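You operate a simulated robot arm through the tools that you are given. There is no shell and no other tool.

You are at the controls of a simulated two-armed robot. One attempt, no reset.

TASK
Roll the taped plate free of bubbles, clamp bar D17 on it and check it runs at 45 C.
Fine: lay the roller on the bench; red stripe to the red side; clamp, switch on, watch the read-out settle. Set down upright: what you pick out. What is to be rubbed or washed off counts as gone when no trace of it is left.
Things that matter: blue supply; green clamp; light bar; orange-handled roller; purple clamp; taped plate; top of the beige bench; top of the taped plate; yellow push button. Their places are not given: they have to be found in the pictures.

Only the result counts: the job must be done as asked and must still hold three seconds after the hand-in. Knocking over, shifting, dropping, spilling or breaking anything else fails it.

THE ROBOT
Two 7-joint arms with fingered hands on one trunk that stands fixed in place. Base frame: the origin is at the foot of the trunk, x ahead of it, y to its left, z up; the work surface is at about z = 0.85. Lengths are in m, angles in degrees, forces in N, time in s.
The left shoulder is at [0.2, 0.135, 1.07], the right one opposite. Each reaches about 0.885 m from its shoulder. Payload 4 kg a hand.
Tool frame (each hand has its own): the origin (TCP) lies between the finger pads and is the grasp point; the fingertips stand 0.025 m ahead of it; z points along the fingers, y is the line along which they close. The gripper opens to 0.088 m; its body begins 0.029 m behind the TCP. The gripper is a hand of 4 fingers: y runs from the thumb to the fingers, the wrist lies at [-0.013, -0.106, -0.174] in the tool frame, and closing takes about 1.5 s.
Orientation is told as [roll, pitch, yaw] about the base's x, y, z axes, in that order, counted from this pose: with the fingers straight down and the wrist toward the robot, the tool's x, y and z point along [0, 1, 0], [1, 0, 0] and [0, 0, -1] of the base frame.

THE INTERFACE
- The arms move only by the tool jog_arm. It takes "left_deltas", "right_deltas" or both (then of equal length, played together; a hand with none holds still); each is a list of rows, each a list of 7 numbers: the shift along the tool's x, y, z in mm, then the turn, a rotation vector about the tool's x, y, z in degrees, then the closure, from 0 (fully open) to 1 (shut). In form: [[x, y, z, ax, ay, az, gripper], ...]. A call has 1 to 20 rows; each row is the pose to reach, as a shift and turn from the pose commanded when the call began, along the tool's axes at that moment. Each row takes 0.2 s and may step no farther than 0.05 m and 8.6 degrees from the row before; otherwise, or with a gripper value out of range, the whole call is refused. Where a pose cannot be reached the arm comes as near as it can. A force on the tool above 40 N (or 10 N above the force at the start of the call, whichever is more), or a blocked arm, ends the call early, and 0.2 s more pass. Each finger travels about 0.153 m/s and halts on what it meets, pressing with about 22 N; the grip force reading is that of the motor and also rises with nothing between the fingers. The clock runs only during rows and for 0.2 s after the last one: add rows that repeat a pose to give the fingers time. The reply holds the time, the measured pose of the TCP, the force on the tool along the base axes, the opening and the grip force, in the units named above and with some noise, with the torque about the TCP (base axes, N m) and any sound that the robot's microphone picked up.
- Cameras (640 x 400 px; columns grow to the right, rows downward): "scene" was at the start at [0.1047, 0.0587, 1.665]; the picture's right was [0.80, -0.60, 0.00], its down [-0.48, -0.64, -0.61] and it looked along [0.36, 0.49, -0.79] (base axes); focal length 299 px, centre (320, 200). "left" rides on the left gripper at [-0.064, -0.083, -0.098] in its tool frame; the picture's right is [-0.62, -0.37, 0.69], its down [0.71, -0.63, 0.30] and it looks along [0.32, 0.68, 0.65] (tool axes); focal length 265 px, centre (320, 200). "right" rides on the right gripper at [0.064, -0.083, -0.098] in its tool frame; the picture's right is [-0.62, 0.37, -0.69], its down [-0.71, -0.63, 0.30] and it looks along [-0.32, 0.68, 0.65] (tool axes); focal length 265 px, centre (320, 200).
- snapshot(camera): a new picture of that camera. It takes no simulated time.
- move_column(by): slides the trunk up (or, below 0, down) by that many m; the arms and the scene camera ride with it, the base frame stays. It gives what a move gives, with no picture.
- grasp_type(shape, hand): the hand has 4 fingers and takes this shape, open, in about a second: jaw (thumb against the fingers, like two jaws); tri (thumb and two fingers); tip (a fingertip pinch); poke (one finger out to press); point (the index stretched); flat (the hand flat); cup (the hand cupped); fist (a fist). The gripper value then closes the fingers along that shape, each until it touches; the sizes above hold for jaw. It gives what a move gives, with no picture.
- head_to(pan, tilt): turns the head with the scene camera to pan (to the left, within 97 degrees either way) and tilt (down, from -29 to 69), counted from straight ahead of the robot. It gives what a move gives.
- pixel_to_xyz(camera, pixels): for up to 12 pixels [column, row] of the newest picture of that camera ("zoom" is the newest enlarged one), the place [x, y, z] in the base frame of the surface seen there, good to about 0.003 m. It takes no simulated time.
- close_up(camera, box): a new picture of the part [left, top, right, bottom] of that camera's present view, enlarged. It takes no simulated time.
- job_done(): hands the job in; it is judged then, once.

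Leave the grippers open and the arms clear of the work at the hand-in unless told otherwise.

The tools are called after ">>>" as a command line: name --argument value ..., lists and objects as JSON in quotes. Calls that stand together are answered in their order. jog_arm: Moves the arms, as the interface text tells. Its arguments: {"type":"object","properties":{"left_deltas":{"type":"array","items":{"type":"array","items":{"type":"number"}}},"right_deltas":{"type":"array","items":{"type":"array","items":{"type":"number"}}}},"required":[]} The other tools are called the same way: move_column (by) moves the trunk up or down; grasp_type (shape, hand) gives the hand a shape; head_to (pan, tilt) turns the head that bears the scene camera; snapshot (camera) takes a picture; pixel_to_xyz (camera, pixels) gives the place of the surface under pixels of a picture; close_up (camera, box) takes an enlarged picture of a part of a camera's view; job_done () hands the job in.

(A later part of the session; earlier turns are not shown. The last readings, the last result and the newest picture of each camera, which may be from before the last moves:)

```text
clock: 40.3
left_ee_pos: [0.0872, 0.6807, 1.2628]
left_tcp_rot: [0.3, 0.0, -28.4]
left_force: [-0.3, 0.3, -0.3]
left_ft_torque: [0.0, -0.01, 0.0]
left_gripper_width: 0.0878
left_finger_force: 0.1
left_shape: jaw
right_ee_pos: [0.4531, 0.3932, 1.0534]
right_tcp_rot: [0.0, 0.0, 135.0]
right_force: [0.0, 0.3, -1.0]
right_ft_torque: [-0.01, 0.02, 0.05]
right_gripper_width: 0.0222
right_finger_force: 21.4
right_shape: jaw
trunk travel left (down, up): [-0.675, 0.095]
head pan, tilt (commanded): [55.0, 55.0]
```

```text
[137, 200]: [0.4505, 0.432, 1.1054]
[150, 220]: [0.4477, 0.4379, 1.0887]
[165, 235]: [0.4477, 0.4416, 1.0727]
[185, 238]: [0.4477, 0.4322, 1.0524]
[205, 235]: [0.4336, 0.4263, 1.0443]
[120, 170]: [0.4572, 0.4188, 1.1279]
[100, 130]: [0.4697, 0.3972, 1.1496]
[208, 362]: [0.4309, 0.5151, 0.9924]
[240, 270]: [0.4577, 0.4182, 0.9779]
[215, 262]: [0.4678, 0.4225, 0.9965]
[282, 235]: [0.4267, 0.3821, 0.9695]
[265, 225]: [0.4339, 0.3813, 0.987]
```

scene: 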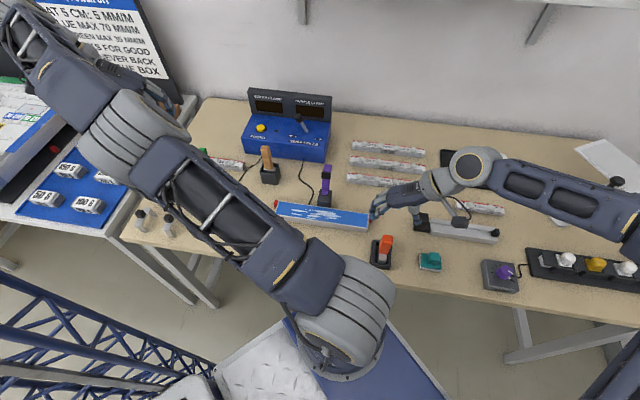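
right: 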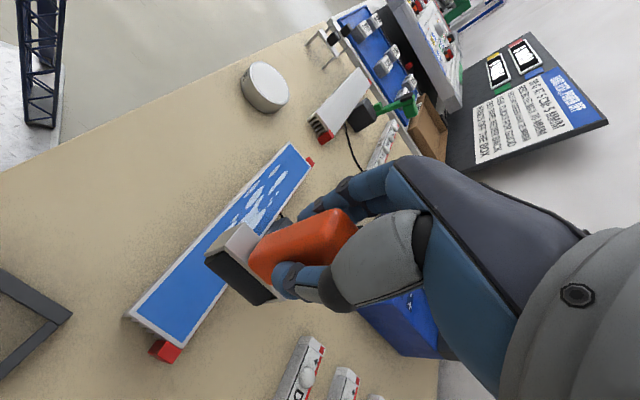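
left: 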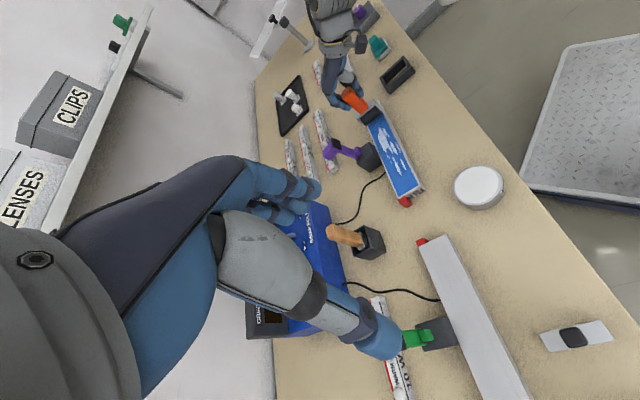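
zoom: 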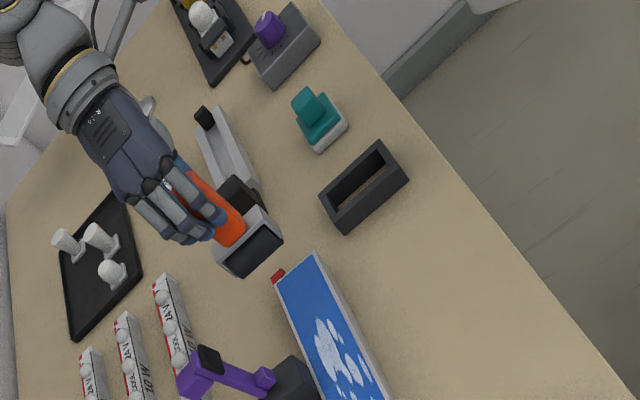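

Plenty of clearance on the clamp side (hand reaches only ~0.035 m). Lower 74 mm, nearly to contact.

>>> jog_arm --right_deltas '[[0, 0, 25, 0, 0, 0, 1], [0, 0, 50, 0, 0, 0, 1], [0, 0, 68, 0, 0, 0, 1], [0, 0, 74, 0, 0, 0, 1], [0, 0, 74, 0, 0, 0, 1]]'

>>> jog_arm --right_deltas '[[0, 0, 1, 0, 0, 0, 1], [0, 0, 2, 0, 0, 0, 1], [0, 0, 3, 0, 0, 0, 1], [0, 0, 3, 0, 0, 0, 1]]'

```text
clock: 41.5
left_ee_pos: [0.0865, 0.6804, 1.2622]
left_tcp_rot: [0.4, 0.1, -28.5]
left_force: [0.3, 0.0, -1.0]
left_ft_torque: [0.01, 0.0, 0.01]
left_gripper_width: 0.0878
left_finger_force: 0.0
left_shape: jaw
right_ee_pos: [0.4525, 0.3935, 0.9774]
right_tcp_rot: [0.0, -0.1, 135.0]
right_force: [0.3, 0.1, -2.1]
right_ft_torque: [0.01, -0.01, -0.01]
right_gripper_width: 0.0222
right_finger_force: 22.3
right_shape: jaw
trunk travel left (down, up): [-0.675, 0.095]
head pan, tilt (commanded): [55.0, 55.0]
```

```text
clock: 42.5
left_ee_pos: [0.0865, 0.6809, 1.2637]
left_tcp_rot: [0.4, 0.2, -28.5]
left_force: [-0.8, -0.9, 0.7]
left_ft_torque: [0.02, -0.02, 0.01]
left_gripper_width: 0.088
left_finger_force: 0.0
left_shape: jaw
right_ee_pos: [0.4527, 0.3944, 0.9766]
right_tcp_rot: [0.0, 0.0, 135.0]
right_force: [0.0, -1.4, 10.3]
right_ft_torque: [-0.01, 0.0, 0.02]
right_gripper_width: 0.0228
right_finger_force: 21.7
right_shape: jaw
trunk travel left (down, up): [-0.675, 0.095]
head pan, tilt (commanded): [55.0, 55.0]
```

10 N contact. Roll 80 mm toward the left end (tool +y) and look at the trace.

>>> jog_arm --right_deltas '[[0, 8, 0.5, 0, 0, 0, 1], [0, 16, 0.5, 0, 0, 0, 1], [0, 24, 0.5, 0, 0, 0, 1], [0, 32, 0.5, 0, 0, 0, 1], [0, 40, 0.5, 0, 0, 0, 1], [0, 48, 0.5, 0, 0, 0, 1], [0, 56, 0.5, 0, 0, 0, 1], [0, 64, 0.5, 0, 0, 0, 1], [0, 72, 0.5, 0, 0, 0, 1], [0, 80, 0.5, 0, 0, 0, 1]]'

>>> snapshot --camera "right"

>>> close_up --camera "scene" --box '[260, 150, 420, 270]'

>>> close_up --camera "left" --box '[320, 40, 440, 220]'

```text
clock: 44.7
left_ee_pos: [0.0864, 0.6798, 1.2633]
left_tcp_rot: [0.4, 0.1, -28.5]
left_force: [-1.1, -0.4, -0.1]
left_ft_torque: [0.0, 0.02, 0.01]
left_gripper_width: 0.088
left_finger_force: 0.0
left_shape: jaw
right_ee_pos: [0.3959, 0.4518, 0.9773]
right_tcp_rot: [0.0, 0.0, 135.0]
right_force: [1.4, -0.9, 4.2]
right_ft_torque: [-0.16, -0.15, 0.05]
right_gripper_width: 0.0236
right_finger_force: 21.7
right_shape: jaw
trunk travel left (down, up): [-0.675, 0.095]
head pan, tilt (commanded): [55.0, 55.0]
```

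```text
taken
```

right: 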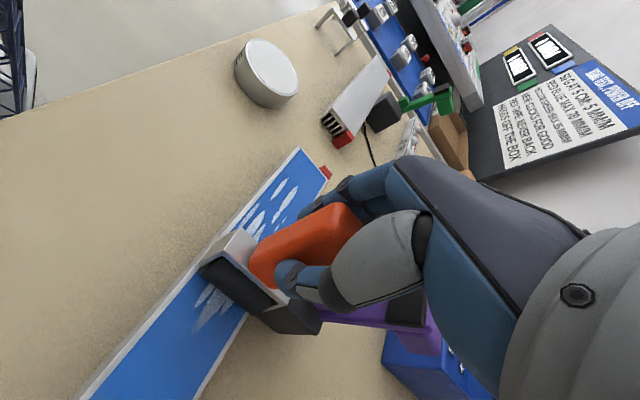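

```text
3.33 times, centred on (340, 210) of scene
```

zoom: 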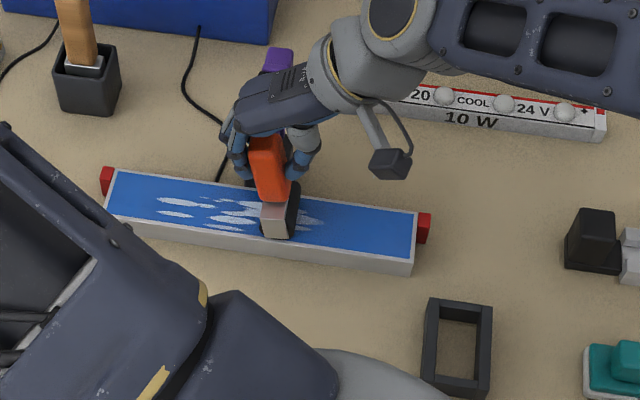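

```text
2.22 times, centred on (380, 130) of left
```

zoom: 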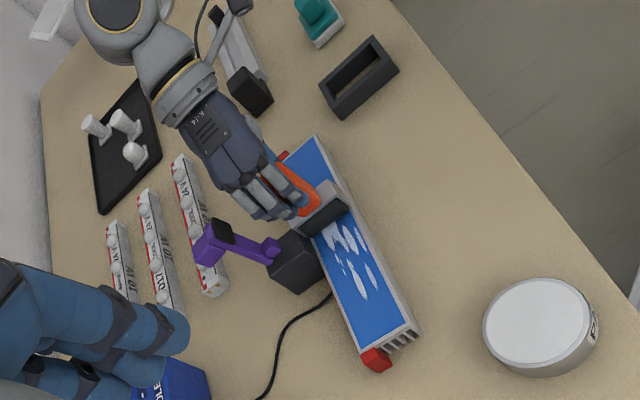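

The streaks behind the roller have thinned, so it works; more pressure and more passes are needed. Press 1.5 mm further and roll on to the left end (130 mm).

>>> jog_arm --right_deltas '[[0, 0, 1.5, 0, 0, 0, 1], [0, 8, 1.5, 0, 0, 0, 1], [0, 16, 1.5, 0, 0, 0, 1], [0, 24, 1.5, 0, 0, 0, 1], [0, 32, 1.5, 0, 0, 0, 1], [0, 40, 1.5, 0, 0, 0, 1], [0, 48, 1.5, 0, 0, 0, 1], [0, 56, 1.5, 0, 0, 0, 1], [0, 64, 1.5, 0, 0, 0, 1], [0, 72, 1.5, 0, 0, 0, 1], [0, 80, 1.5, 0, 0, 0, 1], [0, 88, 1.5, 0, 0, 0, 1], [0, 96, 1.5, 0, 0, 0, 1], [0, 104, 1.5, 0, 0, 0, 1], [0, 112, 1.5, 0, 0, 0, 1], [0, 120, 1.5, 0, 0, 0, 1]]'

>>> snapshot --camera "right"

>>> close_up --camera "scene" --box '[260, 150, 420, 270]'

>>> close_up --camera "left" --box '[320, 60, 460, 240]'

```text
clock: 48.1
left_ee_pos: [0.0866, 0.6798, 1.2638]
left_tcp_rot: [0.4, 0.2, -28.6]
left_force: [0.8, -1.0, -0.2]
left_ft_torque: [0.02, -0.01, 0.02]
left_gripper_width: 0.088
left_finger_force: 0.0
left_shape: jaw
right_ee_pos: [0.3111, 0.5349, 0.9746]
right_tcp_rot: [0.1, -0.1, 135.0]
right_force: [4.1, -3.8, 14.4]
right_ft_torque: [-0.51, -0.63, -0.05]
right_gripper_width: 0.0251
right_finger_force: 22.7
right_shape: jaw
trunk travel left (down, up): [-0.675, 0.095]
head pan, tilt (commanded): [55.0, 55.0]
```

```text
taken
```

right: 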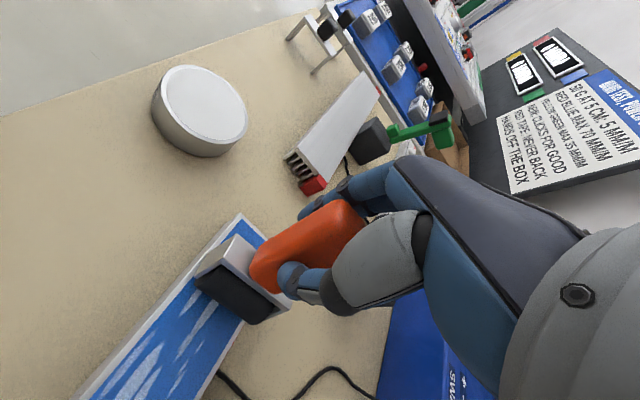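

```text
3.33 times, centred on (340, 210) of scene
```

zoom: 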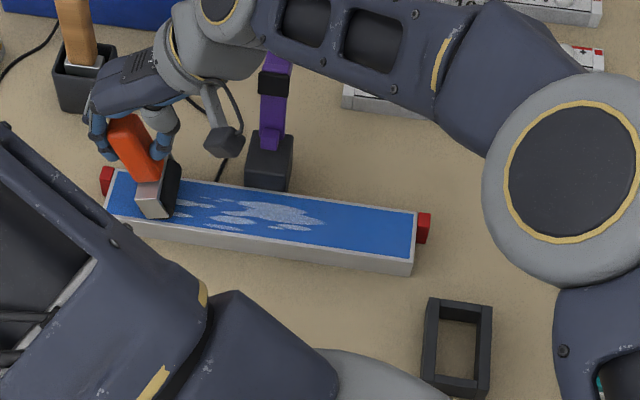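

```text
2.22 times, centred on (390, 150) of left
```

zoom: 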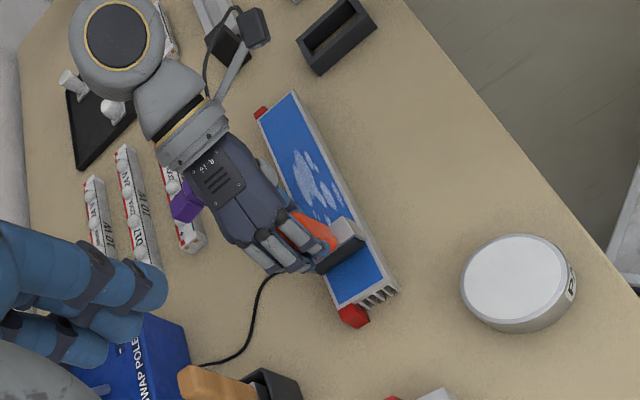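

Force 14 N with some lean. Zoom on the bubbles to judge fading.

>>> close_up --camera "scene" --box '[280, 190, 380, 240]'

>>> close_up --camera "left" --box '[360, 100, 430, 190]'

```text
6.40 times, centred on (330, 215) of scene
```

zoom: 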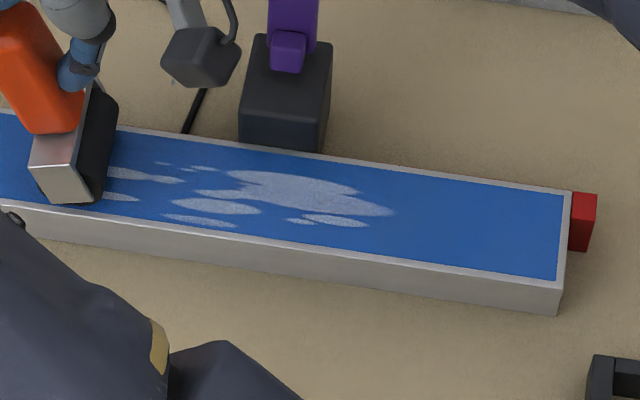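

```text
4.44 times, centred on (395, 145) of left
```

zoom: 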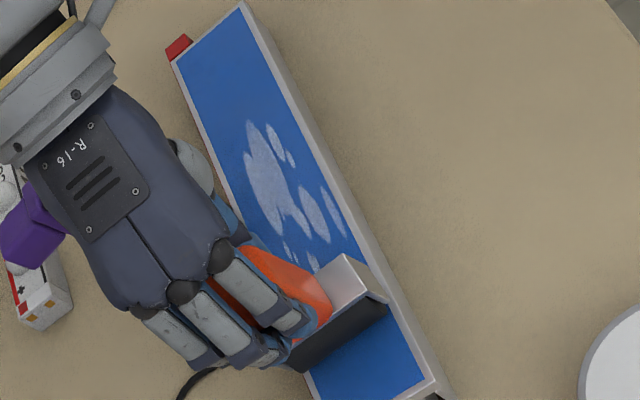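

The bubbles are fading. Now roll back along the whole length (−200 mm).

>>> jog_arm --right_deltas '[[0, -10, 0, 0, 0, 0, 1], [0, -20, 0, 0, 0, 0, 1], [0, -30, 0, 0, 0, 0, 1], [0, -40, 0, 0, 0, 0, 1], [0, -50, 0, 0, 0, 0, 1], [0, -60, 0, 0, 0, 0, 1], [0, -70, 0, 0, 0, 0, 1], [0, -80, 0, 0, 0, 0, 1], [0, -90, 0, 0, 0, 0, 1], [0, -100, 0, 0, 0, 0, 1], [0, -110, 0, 0, 0, 0, 1], [0, -120, 0, 0, 0, 0, 1], [0, -130, 0, 0, 0, 0, 1], [0, -140, 0, 0, 0, 0, 1], [0, -150, 0, 0, 0, 0, 1], [0, -160, 0, 0, 0, 0, 1], [0, -170, 0, 0, 0, 0, 1], [0, -180, 0, 0, 0, 0, 1], [0, -190, 0, 0, 0, 0, 1]]'

>>> close_up --camera "scene" --box '[280, 180, 400, 250]'

>>> snapshot --camera "right"

>>> close_up --camera "left" --box '[340, 60, 440, 220]'

```text
clock: 52.1
left_ee_pos: [0.0871, 0.6796, 1.2632]
left_tcp_rot: [0.4, 0.1, -28.6]
left_force: [0.0, 0.1, 0.9]
left_ft_torque: [0.03, -0.01, 0.0]
left_gripper_width: 0.0878
left_finger_force: 0.1
left_shape: jaw
right_ee_pos: [0.4447, 0.4002, 0.975]
right_tcp_rot: [0.0, 0.0, 134.9]
right_force: [-2.9, 2.8, 9.1]
right_ft_torque: [0.31, 0.36, -0.02]
right_gripper_width: 0.0237
right_finger_force: 21.9
right_shape: jaw
trunk travel left (down, up): [-0.675, 0.095]
head pan, tilt (commanded): [55.0, 55.0]
```

```text
5.33 times, centred on (340, 215) of scene
```

zoom: 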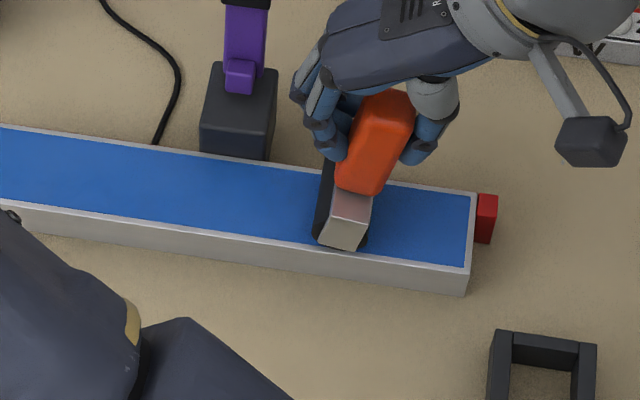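

```text
taken
```

right: 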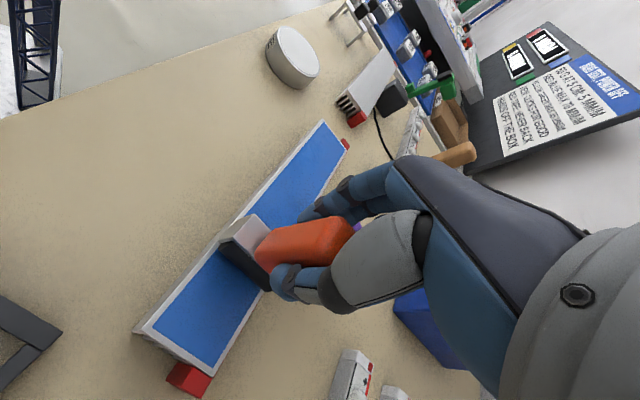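

```text
2.50 times, centred on (390, 140) of left
```

zoom: 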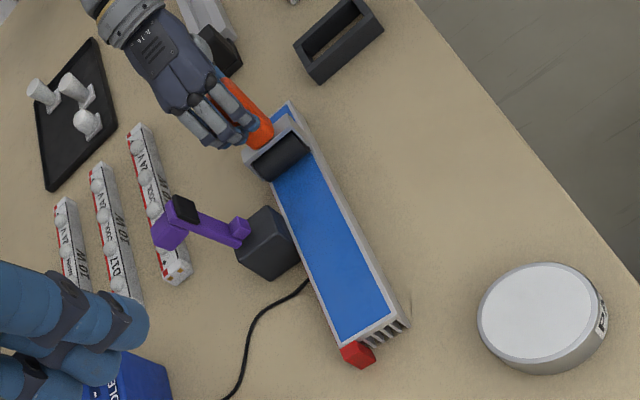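

All bubbles look gone and the plate has not moved. One more pass there for certainty.

>>> jog_arm --right_deltas '[[0, 10, 0, 0, 0, 0, 1], [0, 20, 0, 0, 0, 0, 1], [0, 30, 0, 0, 0, 0, 1], [0, 40, 0, 0, 0, 0, 1], [0, 50, 0, 0, 0, 0, 1], [0, 60, 0, 0, 0, 0, 1], [0, 70, 0, 0, 0, 0, 1], [0, 80, 0, 0, 0, 0, 1], [0, 90, 0, 0, 0, 0, 1], [0, 100, 0, 0, 0, 0, 1], [0, 110, 0, 0, 0, 0, 1], [0, 120, 0, 0, 0, 0, 1], [0, 130, 0, 0, 0, 0, 1], [0, 140, 0, 0, 0, 0, 1], [0, 150, 0, 0, 0, 0, 1], [0, 160, 0, 0, 0, 0, 1], [0, 170, 0, 0, 0, 0, 1], [0, 180, 0, 0, 0, 0, 1], [0, 190, 0, 0, 0, 0, 1]]'

>>> close_up --camera "scene" --box '[280, 180, 400, 250]'

>>> snapshot --camera "right"

```text
clock: 56.1
left_ee_pos: [0.0869, 0.6799, 1.2626]
left_tcp_rot: [0.3, 0.2, -28.5]
left_force: [0.2, 0.4, -0.2]
left_ft_torque: [0.06, -0.01, -0.02]
left_gripper_width: 0.088
left_finger_force: 0.1
left_shape: jaw
right_ee_pos: [0.31, 0.5356, 0.9738]
right_tcp_rot: [0.0, 0.0, 135.0]
right_force: [2.9, -3.1, 10.6]
right_ft_torque: [-0.31, -0.29, 0.01]
right_gripper_width: 0.0245
right_finger_force: 22.3
right_shape: jaw
trunk travel left (down, up): [-0.675, 0.095]
head pan, tilt (commanded): [55.0, 55.0]
```

```text
5.33 times, centred on (340, 215) of scene
```

zoom: 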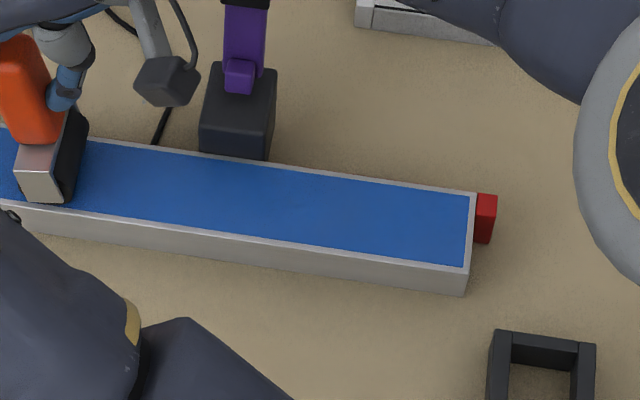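

```text
taken
```

right: 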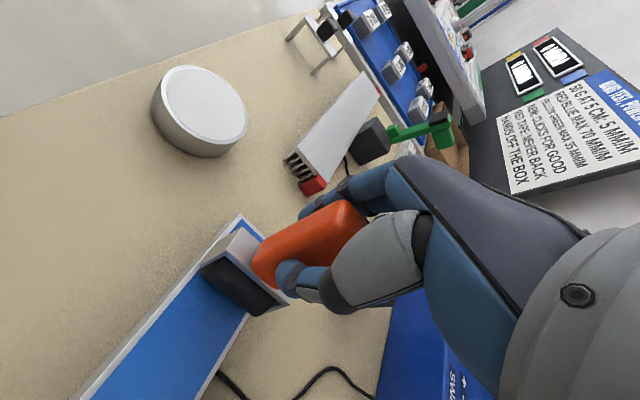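

The tape is clean. Lift the roller and carry it back above its frame (tool +96, −298 mm).

>>> jog_arm --right_deltas '[[0, 0, -20, 0, 0, 0, 1], [0, 0, -50, 0, 0, 0, 1], [0, 0, -80, 0, 0, 0, 1], [13, -40, -80, 0, 0, 0, 1], [26, -80, -80, 0, 0, 0, 1], [39, -120, -80, 0, 0, 0, 1], [52, -160, -80, 0, 0, 0, 1], [65, -200, -80, 0, 0, 0, 1], [78, -240, -80, 0, 0, 0, 1], [90, -275, -80, 0, 0, 0, 1], [96, -298, -80, 0, 0, 0, 1], [96, -298, -80, 0, 0, 0, 1]]'

>>> snapshot --camera "right"

>>> close_up --camera "scene" --box '[260, 170, 440, 280]'

>>> close_up --camera "left" --box '[320, 20, 440, 220]'

```text
clock: 58.7
left_ee_pos: [0.0861, 0.6799, 1.2633]
left_tcp_rot: [0.3, 0.2, -28.6]
left_force: [-0.3, 1.0, -0.2]
left_ft_torque: [0.02, -0.02, 0.01]
left_gripper_width: 0.0876
left_finger_force: 0.2
left_shape: jaw
right_ee_pos: [0.4546, 0.2584, 1.0556]
right_tcp_rot: [0.0, 0.1, 135.1]
right_force: [0.7, -0.3, -2.0]
right_ft_torque: [0.0, 0.01, -0.04]
right_gripper_width: 0.023
right_finger_force: 22.1
right_shape: jaw
trunk travel left (down, up): [-0.675, 0.095]
head pan, tilt (commanded): [55.0, 55.0]
```

```text
taken
```

right: 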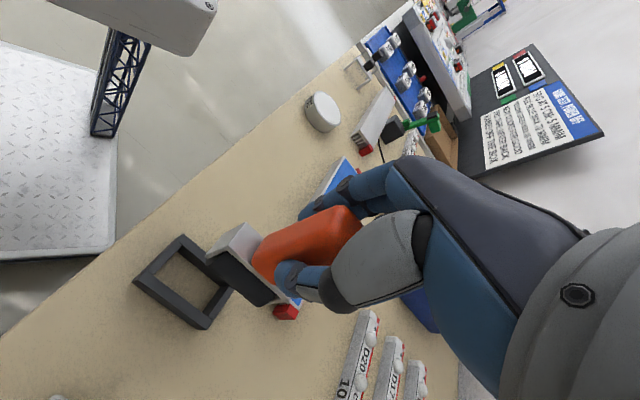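

```text
3.56 times, centred on (350, 225) of scene
```

zoom: 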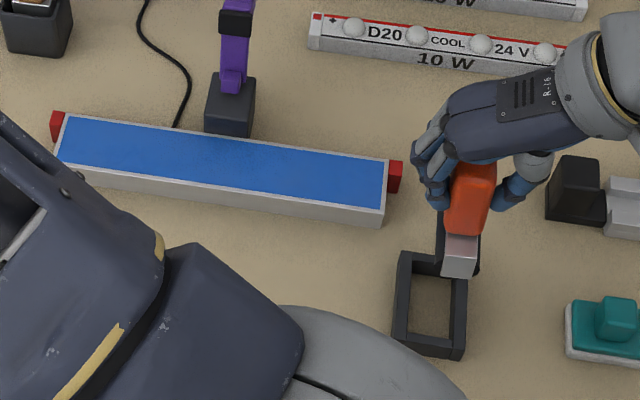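

```text
2.00 times, centred on (380, 120) of left
```

zoom: 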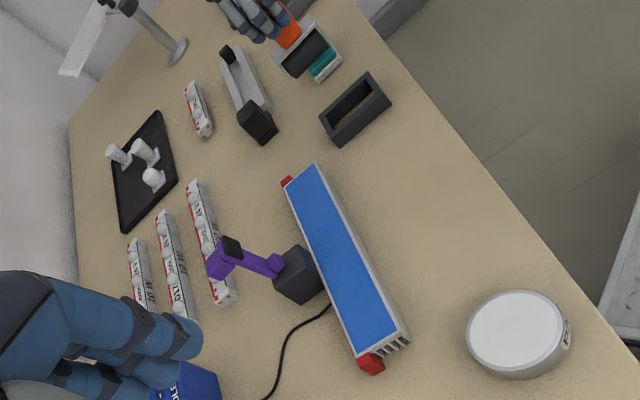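

The tape is spotless. Lower to just above the frame and check alignment.

>>> jog_arm --right_deltas '[[0, 0, 30, 0, 0, 0, 1], [0, 0, 60, 0, 0, 0, 1], [0, 0, 78, 0, 0, 0, 1], [0, 0, 78, 0, 0, 0, 1]]'

>>> close_up --camera "right" --box '[140, 180, 340, 350]'

>>> close_up --camera "scene" --box '[350, 200, 430, 280]'

>>> close_up --camera "left" --box '[340, 20, 440, 120]'

```text
clock: 59.7
left_ee_pos: [0.087, 0.6802, 1.2627]
left_tcp_rot: [0.4, 0.2, -28.4]
left_force: [-0.4, -0.6, 0.6]
left_ft_torque: [-0.01, -0.03, -0.02]
left_gripper_width: 0.0877
left_finger_force: 0.0
left_shape: jaw
right_ee_pos: [0.454, 0.2583, 0.9752]
right_tcp_rot: [-0.1, 0.0, 135.0]
right_force: [0.4, 0.3, -1.6]
right_ft_torque: [0.02, -0.02, -0.02]
right_gripper_width: 0.0231
right_finger_force: 22.3
right_shape: jaw
trunk travel left (down, up): [-0.675, 0.095]
head pan, tilt (commanded): [55.0, 55.0]
```

```text
2.35 times, centred on (240, 265) of right
```

zoom: 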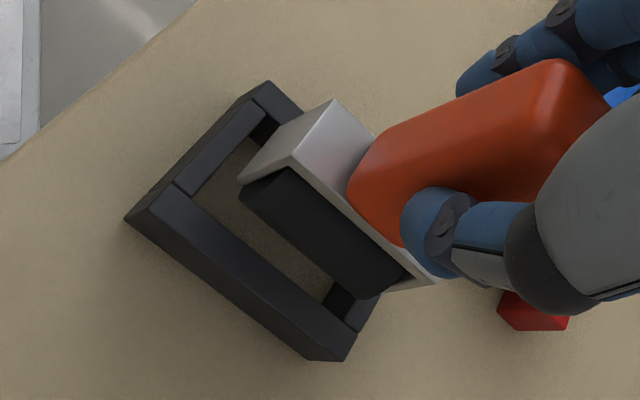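

```text
5.00 times, centred on (390, 240) of scene
```

zoom: 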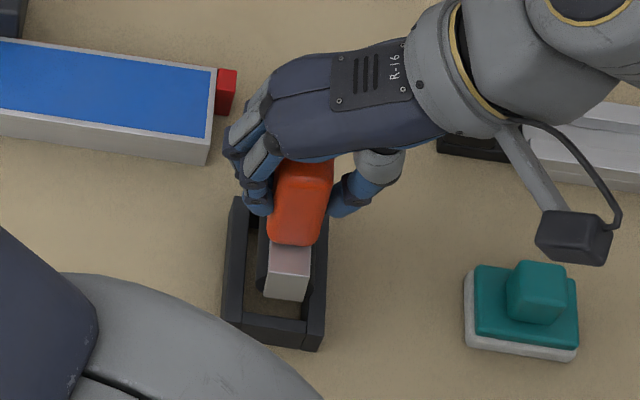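

```text
4.00 times, centred on (390, 70) of left
```

zoom: 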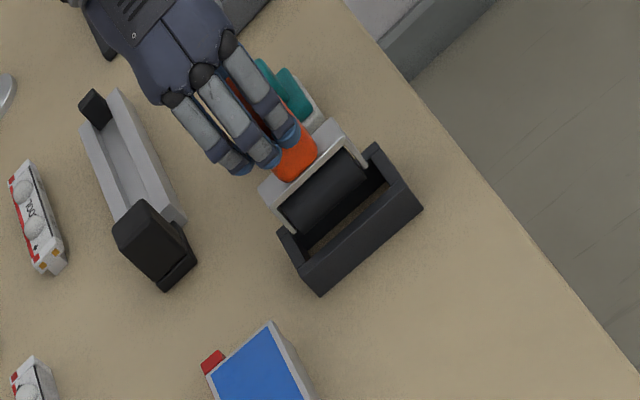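

Alignment is the same as before. Lower into the frame.

>>> jog_arm --right_deltas '[[0, 0, 6, 0, 0, 0, 1], [0, 0, 12, 0, 0, 0, 1], [0, 0, 18, 0, 0, 0, 1], [0, 0, 23, 0, 0, 0, 1], [0, 0, 27, 0, 0, 0, 1], [0, 0, 29, 0, 0, 0, 1], [0, 0, 29, 0, 0, 0, 1]]'

>>> close_up --camera "right" --box '[140, 180, 340, 350]'

```text
clock: 61.3
left_ee_pos: [0.087, 0.6804, 1.2635]
left_tcp_rot: [0.4, 0.1, -28.5]
left_force: [0.6, 0.1, 0.5]
left_ft_torque: [0.0, -0.01, -0.01]
left_gripper_width: 0.088
left_finger_force: 0.1
left_shape: jaw
right_ee_pos: [0.4542, 0.2568, 0.9489]
right_tcp_rot: [0.0, 0.0, 135.0]
right_force: [0.2, -0.1, -2.4]
right_ft_torque: [0.01, 0.05, 0.02]
right_gripper_width: 0.0229
right_finger_force: 21.6
right_shape: jaw
trunk travel left (down, up): [-0.675, 0.095]
head pan, tilt (commanded): [55.0, 55.0]
```

```text
2.35 times, centred on (240, 265) of right
```

zoom: 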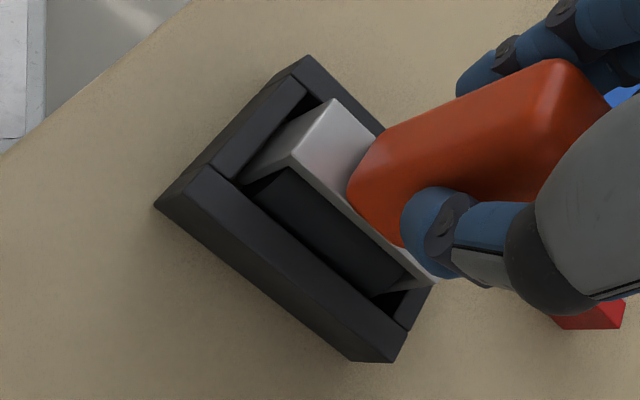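

Still hanging; 2 mm more.

>>> jog_arm --right_deltas '[[0, 0, 1, 0, 0, 0, 1], [0, 0, 2, 0, 0, 0, 1], [0, 0, 2, 0, 0, 0, 1]]'

```text
clock: 62.1
left_ee_pos: [0.087, 0.6798, 1.2636]
left_tcp_rot: [0.5, 0.1, -28.4]
left_force: [-1.0, 0.4, 0.0]
left_ft_torque: [-0.03, 0.02, 0.01]
left_gripper_width: 0.088
left_finger_force: 0.0
left_shape: jaw
right_ee_pos: [0.4552, 0.2568, 0.9462]
right_tcp_rot: [0.0, -0.1, 135.0]
right_force: [0.1, 0.7, 1.1]
right_ft_torque: [-0.03, -0.01, -0.02]
right_gripper_width: 0.023
right_finger_force: 21.9
right_shape: jaw
trunk travel left (down, up): [-0.675, 0.095]
head pan, tilt (commanded): [55.0, 55.0]
```

Touching the bench (+1 N). Open the hand and rise 120 mm.

>>> jog_arm --right_deltas '[[0, 0, 0, 0, 0, 0, 0.8], [0, 0, 0, 0, 0, 0, 0.6], [0, 0, 0, 0, 0, 0, 0.3], [0, 0, 0, 0, 0, 0, 0], [0, 0, 0, 0, 0, 0, 0], [0, 0, 0, 0, 0, 0, 0], [0, 0, -15, 0, 0, 0, 0], [0, 0, -40, 0, 0, 0, 0], [0, 0, -80, 0, 0, 0, 0], [0, 0, -120, 0, 0, 0, 0]]'

>>> snapshot --camera "right"

>>> snapshot --camera "scene"

>>> close_up --camera "left" --box '[340, 20, 440, 120]'

```text
clock: 64.3
left_ee_pos: [0.0861, 0.6803, 1.2648]
left_tcp_rot: [0.5, 0.1, -28.5]
left_force: [-0.2, 1.6, 0.2]
left_ft_torque: [-0.02, 0.02, -0.04]
left_gripper_width: 0.0878
left_finger_force: 0.0
left_shape: jaw
right_ee_pos: [0.4552, 0.2564, 1.0665]
right_tcp_rot: [0.0, 0.1, 135.0]
right_force: [-0.3, -0.4, 0.1]
right_ft_torque: [0.01, 0.02, 0.0]
right_gripper_width: 0.088
right_finger_force: 0.1
right_shape: jaw
trunk travel left (down, up): [-0.675, 0.095]
head pan, tilt (commanded): [55.0, 55.0]
```

```text
taken
```

right: 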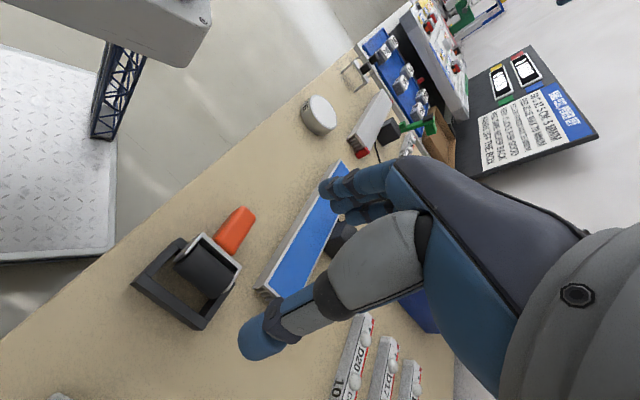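

```text
taken
```

scene: 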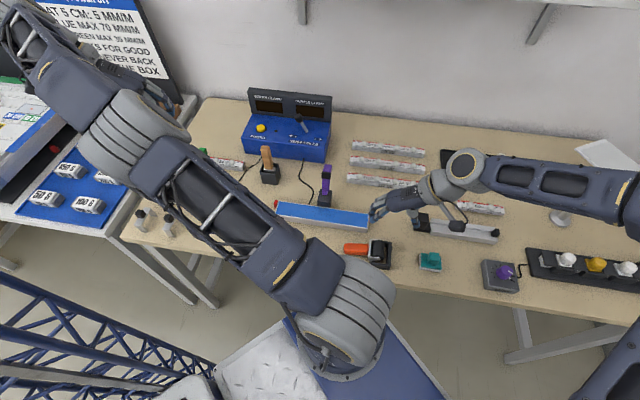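

```text
4.00 times, centred on (390, 70) of left
```

zoom: 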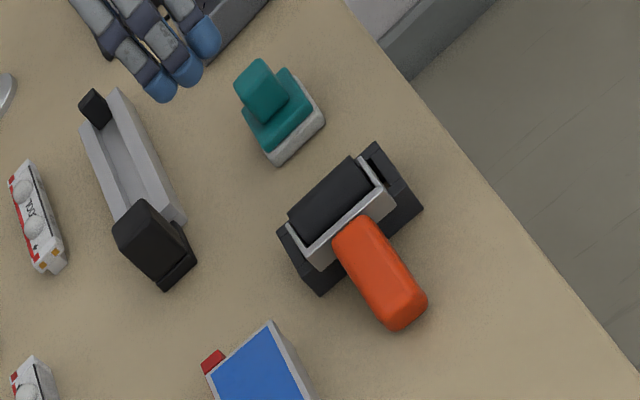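

The roller tipped over to the left when released: the handle now lies on the bench, its head on the frame. The frame itself has not moved. I measure how it lies so I can stand it up again.

>>> close_up --camera "scene" --box '[330, 220, 420, 280]'

>>> close_up --camera "right" --box '[120, 190, 280, 340]'

>>> pixel_to_xyz --camera "zoom" --pixels '[[500, 85], [410, 175], [440, 195], [470, 110], [455, 150], [330, 180], [370, 220], [440, 250], [250, 290], [300, 350], [70, 250], [230, 390]]'

```text
6.67 times, centred on (375, 250) of scene
```

zoom: 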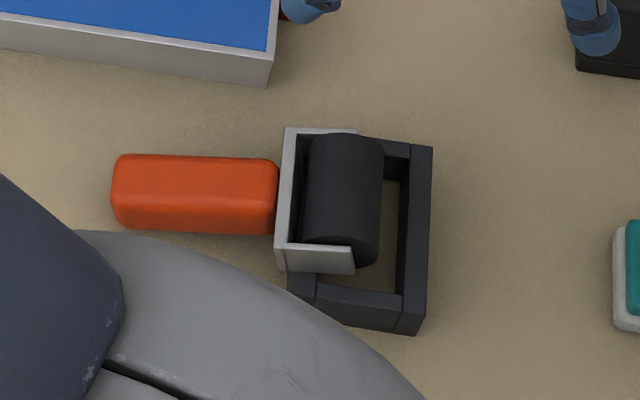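

```text
2.67 times, centred on (200, 265) of right
```

zoom: 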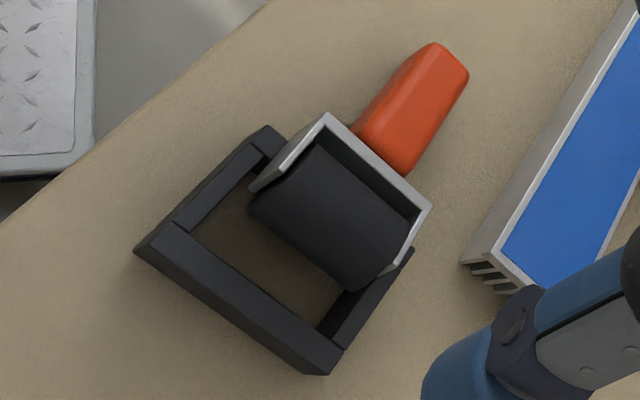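

```text
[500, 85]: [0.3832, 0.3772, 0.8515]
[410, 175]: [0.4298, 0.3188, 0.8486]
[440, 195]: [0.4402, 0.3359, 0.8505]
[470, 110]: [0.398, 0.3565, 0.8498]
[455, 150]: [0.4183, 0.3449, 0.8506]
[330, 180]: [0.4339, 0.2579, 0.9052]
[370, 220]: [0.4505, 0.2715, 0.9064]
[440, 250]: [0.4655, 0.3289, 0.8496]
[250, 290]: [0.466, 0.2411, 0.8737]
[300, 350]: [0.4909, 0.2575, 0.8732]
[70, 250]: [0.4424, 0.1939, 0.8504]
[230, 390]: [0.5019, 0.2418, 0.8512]
```

>>> pixel_to_xyz --camera "scene" --pixels '[[346, 247], [346, 252], [356, 246], [356, 252], [356, 249], [366, 246], [366, 252], [370, 241], [370, 257], [379, 245], [379, 257], [376, 259]]'

>>> close_up --camera "scene" --box '[330, 220, 420, 280]'

>>> pixel_to_xyz --camera "zoom" --pixels '[[125, 165], [120, 215], [200, 165], [200, 195], [265, 170], [262, 225], [115, 190], [288, 135], [282, 240], [340, 160], [345, 220], [300, 262]]'

```text
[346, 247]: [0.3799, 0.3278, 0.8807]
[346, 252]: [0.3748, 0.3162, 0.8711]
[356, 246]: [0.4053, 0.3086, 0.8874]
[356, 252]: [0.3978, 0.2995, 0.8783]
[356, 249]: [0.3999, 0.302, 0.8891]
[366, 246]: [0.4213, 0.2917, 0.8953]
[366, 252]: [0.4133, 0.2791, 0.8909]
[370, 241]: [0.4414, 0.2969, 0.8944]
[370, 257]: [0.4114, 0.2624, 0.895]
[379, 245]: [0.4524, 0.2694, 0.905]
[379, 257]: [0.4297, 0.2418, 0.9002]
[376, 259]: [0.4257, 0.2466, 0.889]
```

```text
6.67 times, centred on (375, 250) of scene
```

zoom: 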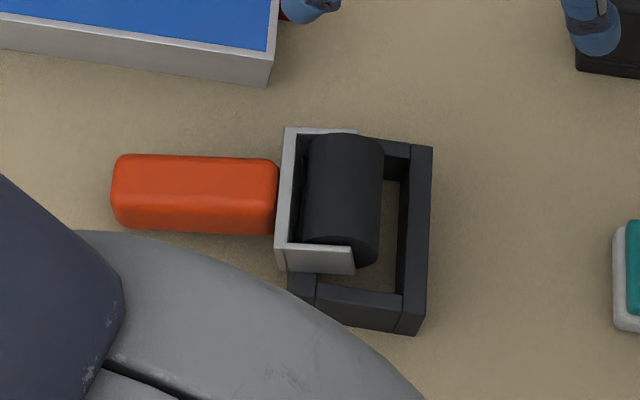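

```text
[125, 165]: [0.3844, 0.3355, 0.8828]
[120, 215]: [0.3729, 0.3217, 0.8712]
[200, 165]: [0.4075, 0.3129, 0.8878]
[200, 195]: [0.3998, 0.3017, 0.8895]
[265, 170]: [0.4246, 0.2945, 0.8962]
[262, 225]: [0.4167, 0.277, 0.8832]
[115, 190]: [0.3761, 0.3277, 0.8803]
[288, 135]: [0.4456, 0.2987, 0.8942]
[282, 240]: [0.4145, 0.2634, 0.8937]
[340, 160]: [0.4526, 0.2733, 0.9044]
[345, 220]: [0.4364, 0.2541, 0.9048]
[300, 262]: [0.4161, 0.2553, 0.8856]
```

The roller lies with its handle along the bench (end at about (0.376, 0.328), sloping 14° down), head on the frame. I will grip the handle across (yaw 45), lift it, tip the hand to stand the roller up, and lower it into the frame again. First turn the right hand back to yaw 45, up a little.

>>> jog_arm --right_deltas '[[0, 0, -5, 0, 0, 7.5, 0], [0, 0, -10, 0, 0, 15, 0], [0, 0, -15, 0, 0, 22.5, 0], [0, 0, -20, 0, 0, 30, 0], [0, 0, -20, 0, 0, 37.5, 0], [0, 0, -20, 0, 0, 45, 0], [0, 0, -20, 0, 0, 52.5, 0], [0, 0, -20, 0, 0, 60, 0], [0, 0, -20, 0, 0, 67.5, 0], [0, 0, -20, 0, 0, 75, 0], [0, 0, -20, 0, 0, 82.5, 0], [0, 0, -20, 0, 0, 90, 0]]'

>>> snapshot --camera "right"

>>> close_up --camera "right" --box '[60, 180, 300, 370]'

```text
clock: 66.9
left_ee_pos: [0.0862, 0.6802, 1.264]
left_tcp_rot: [0.4, 0.2, -28.6]
left_force: [0.1, 0.0, -0.2]
left_ft_torque: [0.05, 0.0, -0.03]
left_gripper_width: 0.0877
left_finger_force: 0.1
left_shape: jaw
right_ee_pos: [0.4547, 0.257, 1.0862]
right_tcp_rot: [0.0, 0.0, 44.8]
right_force: [0.4, -0.3, 0.0]
right_ft_torque: [0.0, 0.0, 0.0]
right_gripper_width: 0.0881
right_finger_force: 0.0
right_shape: jaw
trunk travel left (down, up): [-0.675, 0.095]
head pan, tilt (commanded): [55.0, 55.0]
```

```text
taken
```

right: 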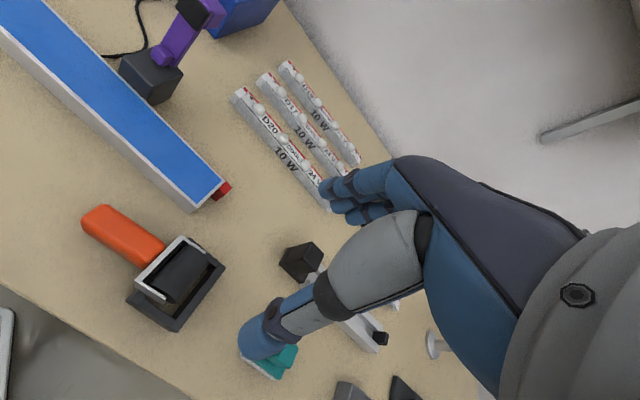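

```text
2.11 times, centred on (180, 275) of right
```

zoom: 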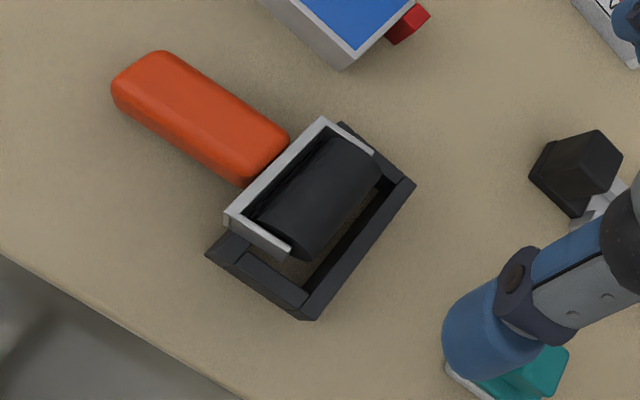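

Reading points on the lying handle, bench edge, and the teal sponge.

>>> pixel_to_xyz --camera "zoom" --pixels '[[130, 75], [160, 92], [200, 115], [240, 140], [265, 155], [175, 60], [140, 110], [230, 95], [195, 140], [318, 190], [340, 150], [100, 310]]'

>>> pixel_to_xyz --camera "right" --pixels '[[285, 355], [278, 370], [268, 375], [60, 320], [290, 262], [315, 265], [110, 212], [155, 250]]'

>>> pixel_to_xyz --camera "scene" --pixels '[[431, 257], [431, 266], [420, 268], [442, 268], [300, 263], [400, 285], [425, 218], [450, 222], [495, 236]]'

```text
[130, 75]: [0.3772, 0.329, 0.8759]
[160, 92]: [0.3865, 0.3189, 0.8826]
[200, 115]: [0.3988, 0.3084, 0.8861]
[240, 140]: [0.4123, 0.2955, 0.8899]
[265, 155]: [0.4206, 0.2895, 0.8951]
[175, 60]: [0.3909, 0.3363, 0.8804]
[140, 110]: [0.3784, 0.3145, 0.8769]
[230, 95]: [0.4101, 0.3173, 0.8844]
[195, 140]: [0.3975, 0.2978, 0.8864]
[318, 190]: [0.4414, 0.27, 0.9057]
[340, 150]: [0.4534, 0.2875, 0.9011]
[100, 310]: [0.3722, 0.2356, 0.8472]
```

```text
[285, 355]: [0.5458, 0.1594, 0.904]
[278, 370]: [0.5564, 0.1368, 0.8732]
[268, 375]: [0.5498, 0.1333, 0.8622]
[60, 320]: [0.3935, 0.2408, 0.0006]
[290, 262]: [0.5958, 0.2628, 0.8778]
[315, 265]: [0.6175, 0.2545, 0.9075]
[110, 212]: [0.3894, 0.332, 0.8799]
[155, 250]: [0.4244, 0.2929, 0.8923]
```

```text
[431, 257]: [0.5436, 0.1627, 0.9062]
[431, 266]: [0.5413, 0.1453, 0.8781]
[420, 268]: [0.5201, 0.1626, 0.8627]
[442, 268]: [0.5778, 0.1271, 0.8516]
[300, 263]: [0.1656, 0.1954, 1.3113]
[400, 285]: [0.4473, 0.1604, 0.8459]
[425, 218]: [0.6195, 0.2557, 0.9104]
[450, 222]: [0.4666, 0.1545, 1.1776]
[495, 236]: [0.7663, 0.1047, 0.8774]
```

Handle centreline and clearances known; the plate's near edge is close to where open fingers would go, so I half-close the hand first. Move 95 mm toward the handle end, tilt −20°, closure 0.4, still high.

>>> jog_arm --right_deltas '[[25, 0, 0, 0, -5, 0, 0.1], [50, 0, 0, 0, -10, 0, 0.2], [75, 0, 0, 0, -15, 0, 0.3], [95, 0, 0, 0, -20, 0, 0.4], [95, 0, 0, 0, -20, 0, 0.4], [95, 0, 0, 0, -20, 0, 0.4]]'

>>> snapshot --camera "right"

>>> snapshot --camera "scene"

```text
clock: 68.5
left_ee_pos: [0.0864, 0.6804, 1.2624]
left_tcp_rot: [0.4, 0.1, -28.4]
left_force: [-0.2, 0.6, -0.3]
left_ft_torque: [0.02, 0.03, 0.03]
left_gripper_width: 0.0877
left_finger_force: 0.1
left_shape: jaw
right_ee_pos: [0.4122, 0.3175, 1.0968]
right_tcp_rot: [-18.2, -0.8, 41.5]
right_force: [0.0, 0.7, -0.5]
right_ft_torque: [0.01, 0.0, -0.02]
right_gripper_width: 0.0533
right_finger_force: 0.0
right_shape: jaw
trunk travel left (down, up): [-0.675, 0.095]
head pan, tilt (commanded): [55.0, 55.0]
stopped in row 6 (right hand): the arm was blocked; the commanded pose is now the measured one
```

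```text
taken
```

right: 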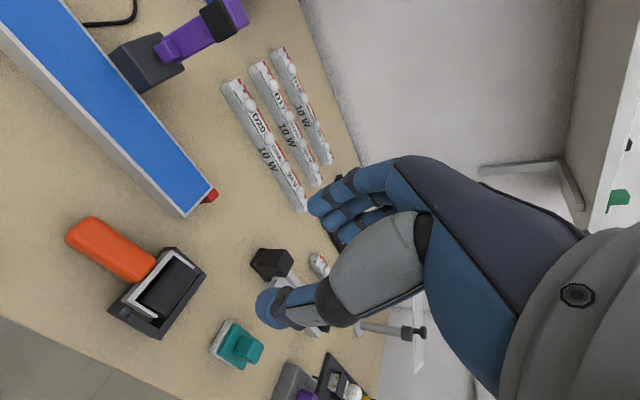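

```text
taken
```

scene: 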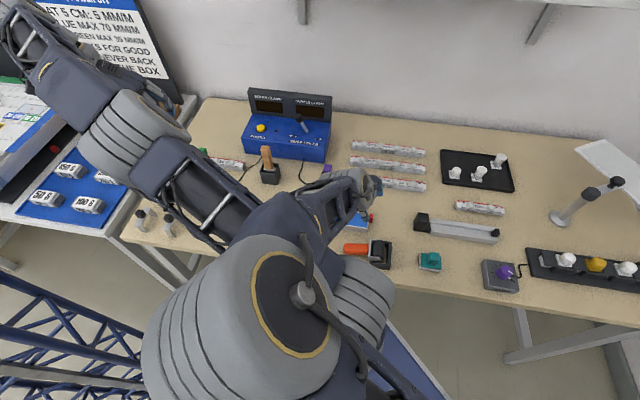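

The −20° tilt swung the right elbow inward against the left arm. I undo that tilt and return to the earlier pose.

>>> jog_arm --right_deltas '[[-17, -2, 8, 0, 4.5, 0, 0.4], [-34, -4, 16, 0, 9, 0, 0.4], [-50, -6, 24, 0, 13.5, 0, 0.4], [-67, -8, 32, 0, 18, 0, 0.4], [-67, -8, 32, 0, 18, 0, 0.4]]'

>>> snapshot --camera "scene"

```text
clock: 69.7
left_ee_pos: [0.0868, 0.6794, 1.2628]
left_tcp_rot: [0.5, 0.1, -28.5]
left_force: [-0.3, 0.0, -0.8]
left_ft_torque: [-0.01, -0.01, 0.0]
left_gripper_width: 0.0879
left_finger_force: 0.0
left_shape: jaw
right_ee_pos: [0.4534, 0.256, 1.0886]
right_tcp_rot: [-0.3, -0.7, 41.7]
right_force: [-0.2, 0.8, 0.0]
right_ft_torque: [-0.01, -0.01, 0.0]
right_gripper_width: 0.0534
right_finger_force: 0.0
right_shape: jaw
trunk travel left (down, up): [-0.675, 0.095]
head pan, tilt (commanded): [55.0, 55.0]
```

```text
taken
```

scene: 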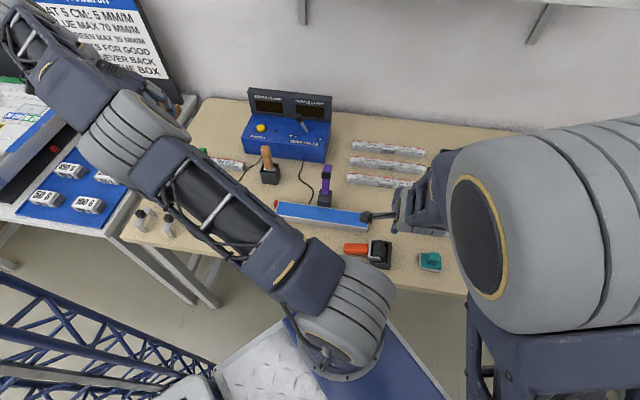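

The arm is back; elbow is up now. I try again with no tilt: move 93 mm toward the handle end, still high up, correcting yaw to 45.

>>> jog_arm --right_deltas '[[20, 0, 0, 0, 0, -1, 0.4], [40, 0, 0, 0, 0, -2, 0.4], [60, 0, 0, 0, 0, -3, 0.4], [80, 0, 0, 0, 0, -3, 0.4], [93, 0, 0, 0, 0, -3, 0.4], [93, 0, 0, 0, 0, -3, 0.4]]'

>>> snapshot --camera "scene"

>>> snapshot --camera "right"

```text
clock: 71.1
left_ee_pos: [0.0863, 0.6801, 1.2624]
left_tcp_rot: [0.4, 0.2, -28.6]
left_force: [-1.1, -0.6, 0.1]
left_ft_torque: [0.0, -0.01, 0.03]
left_gripper_width: 0.0878
left_finger_force: 0.1
left_shape: jaw
right_ee_pos: [0.3922, 0.3273, 1.0862]
right_tcp_rot: [-0.3, -0.8, 44.7]
right_force: [0.3, 1.2, -0.1]
right_ft_torque: [0.01, -0.04, 0.02]
right_gripper_width: 0.0535
right_finger_force: 0.0
right_shape: jaw
trunk travel left (down, up): [-0.675, 0.095]
head pan, tilt (commanded): [55.0, 55.0]
```

```text
taken
```

scene: 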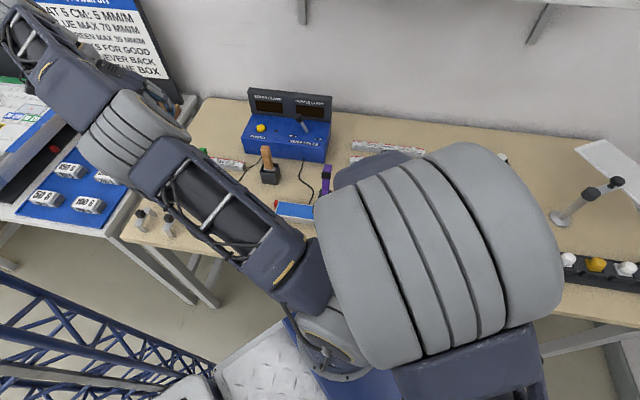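

```text
taken
```

right: 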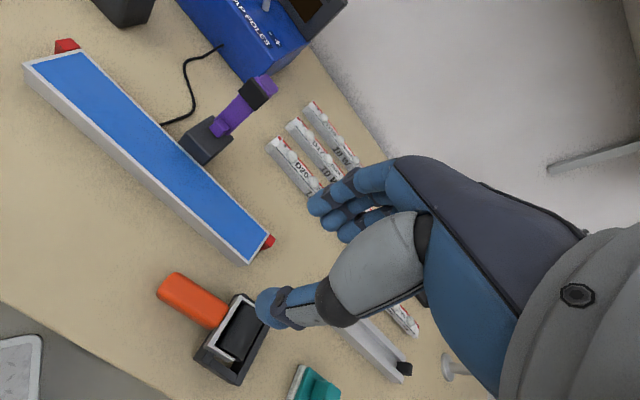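

Now at (0.392, 0.327). Shift 6 mm toward me and lower over the lying handle to z ≈ 0.90, then check.

>>> jog_arm --right_deltas '[[-2, -6, 45, 0, 0, 0, 0.4], [-2, -6, 90, 0, 0, 0, 0.4], [-2, -6, 135, 0, 0, 0, 0.4], [-2, -6, 165, 0, 0, 0, 0.4], [-2, -6, 184, 0, 0, 0, 0.4], [-2, -6, 184, 0, 0, 0, 0.4]]'

>>> snapshot --camera "right"

>>> close_up --camera "left" --box '[340, 40, 460, 160]'

```text
clock: 72.5
left_ee_pos: [0.0863, 0.6802, 1.2632]
left_tcp_rot: [0.4, 0.2, -28.5]
left_force: [0.2, -0.9, 0.3]
left_ft_torque: [-0.01, 0.02, -0.01]
left_gripper_width: 0.0879
left_finger_force: 0.0
left_shape: jaw
right_ee_pos: [0.3941, 0.3231, 0.9042]
right_tcp_rot: [-0.2, -0.7, 44.7]
right_force: [-0.2, 0.7, -0.4]
right_ft_torque: [0.01, -0.01, 0.0]
right_gripper_width: 0.0533
right_finger_force: 0.0
right_shape: jaw
trunk travel left (down, up): [-0.675, 0.095]
head pan, tilt (commanded): [55.0, 55.0]
```

```text
taken
```

right: 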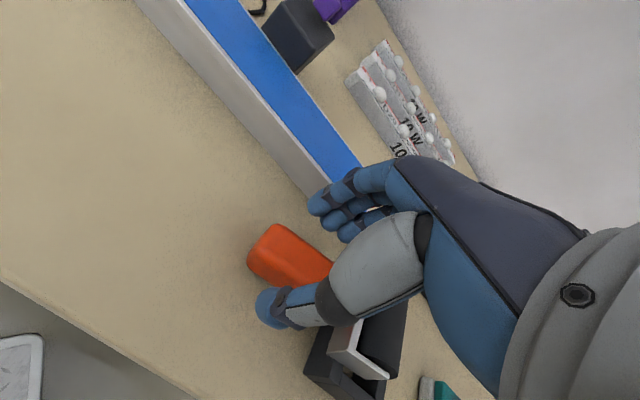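

```text
3.33 times, centred on (400, 100) of left
```

zoom: 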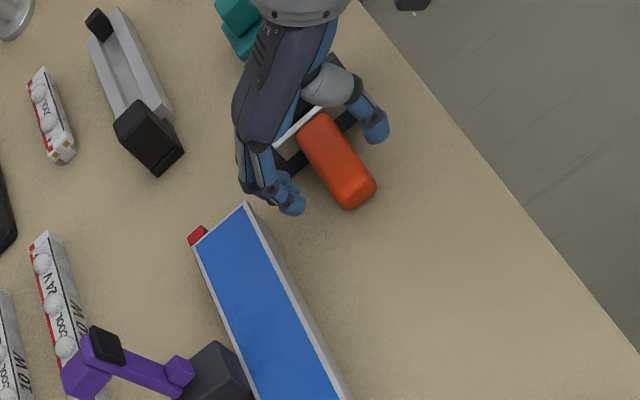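

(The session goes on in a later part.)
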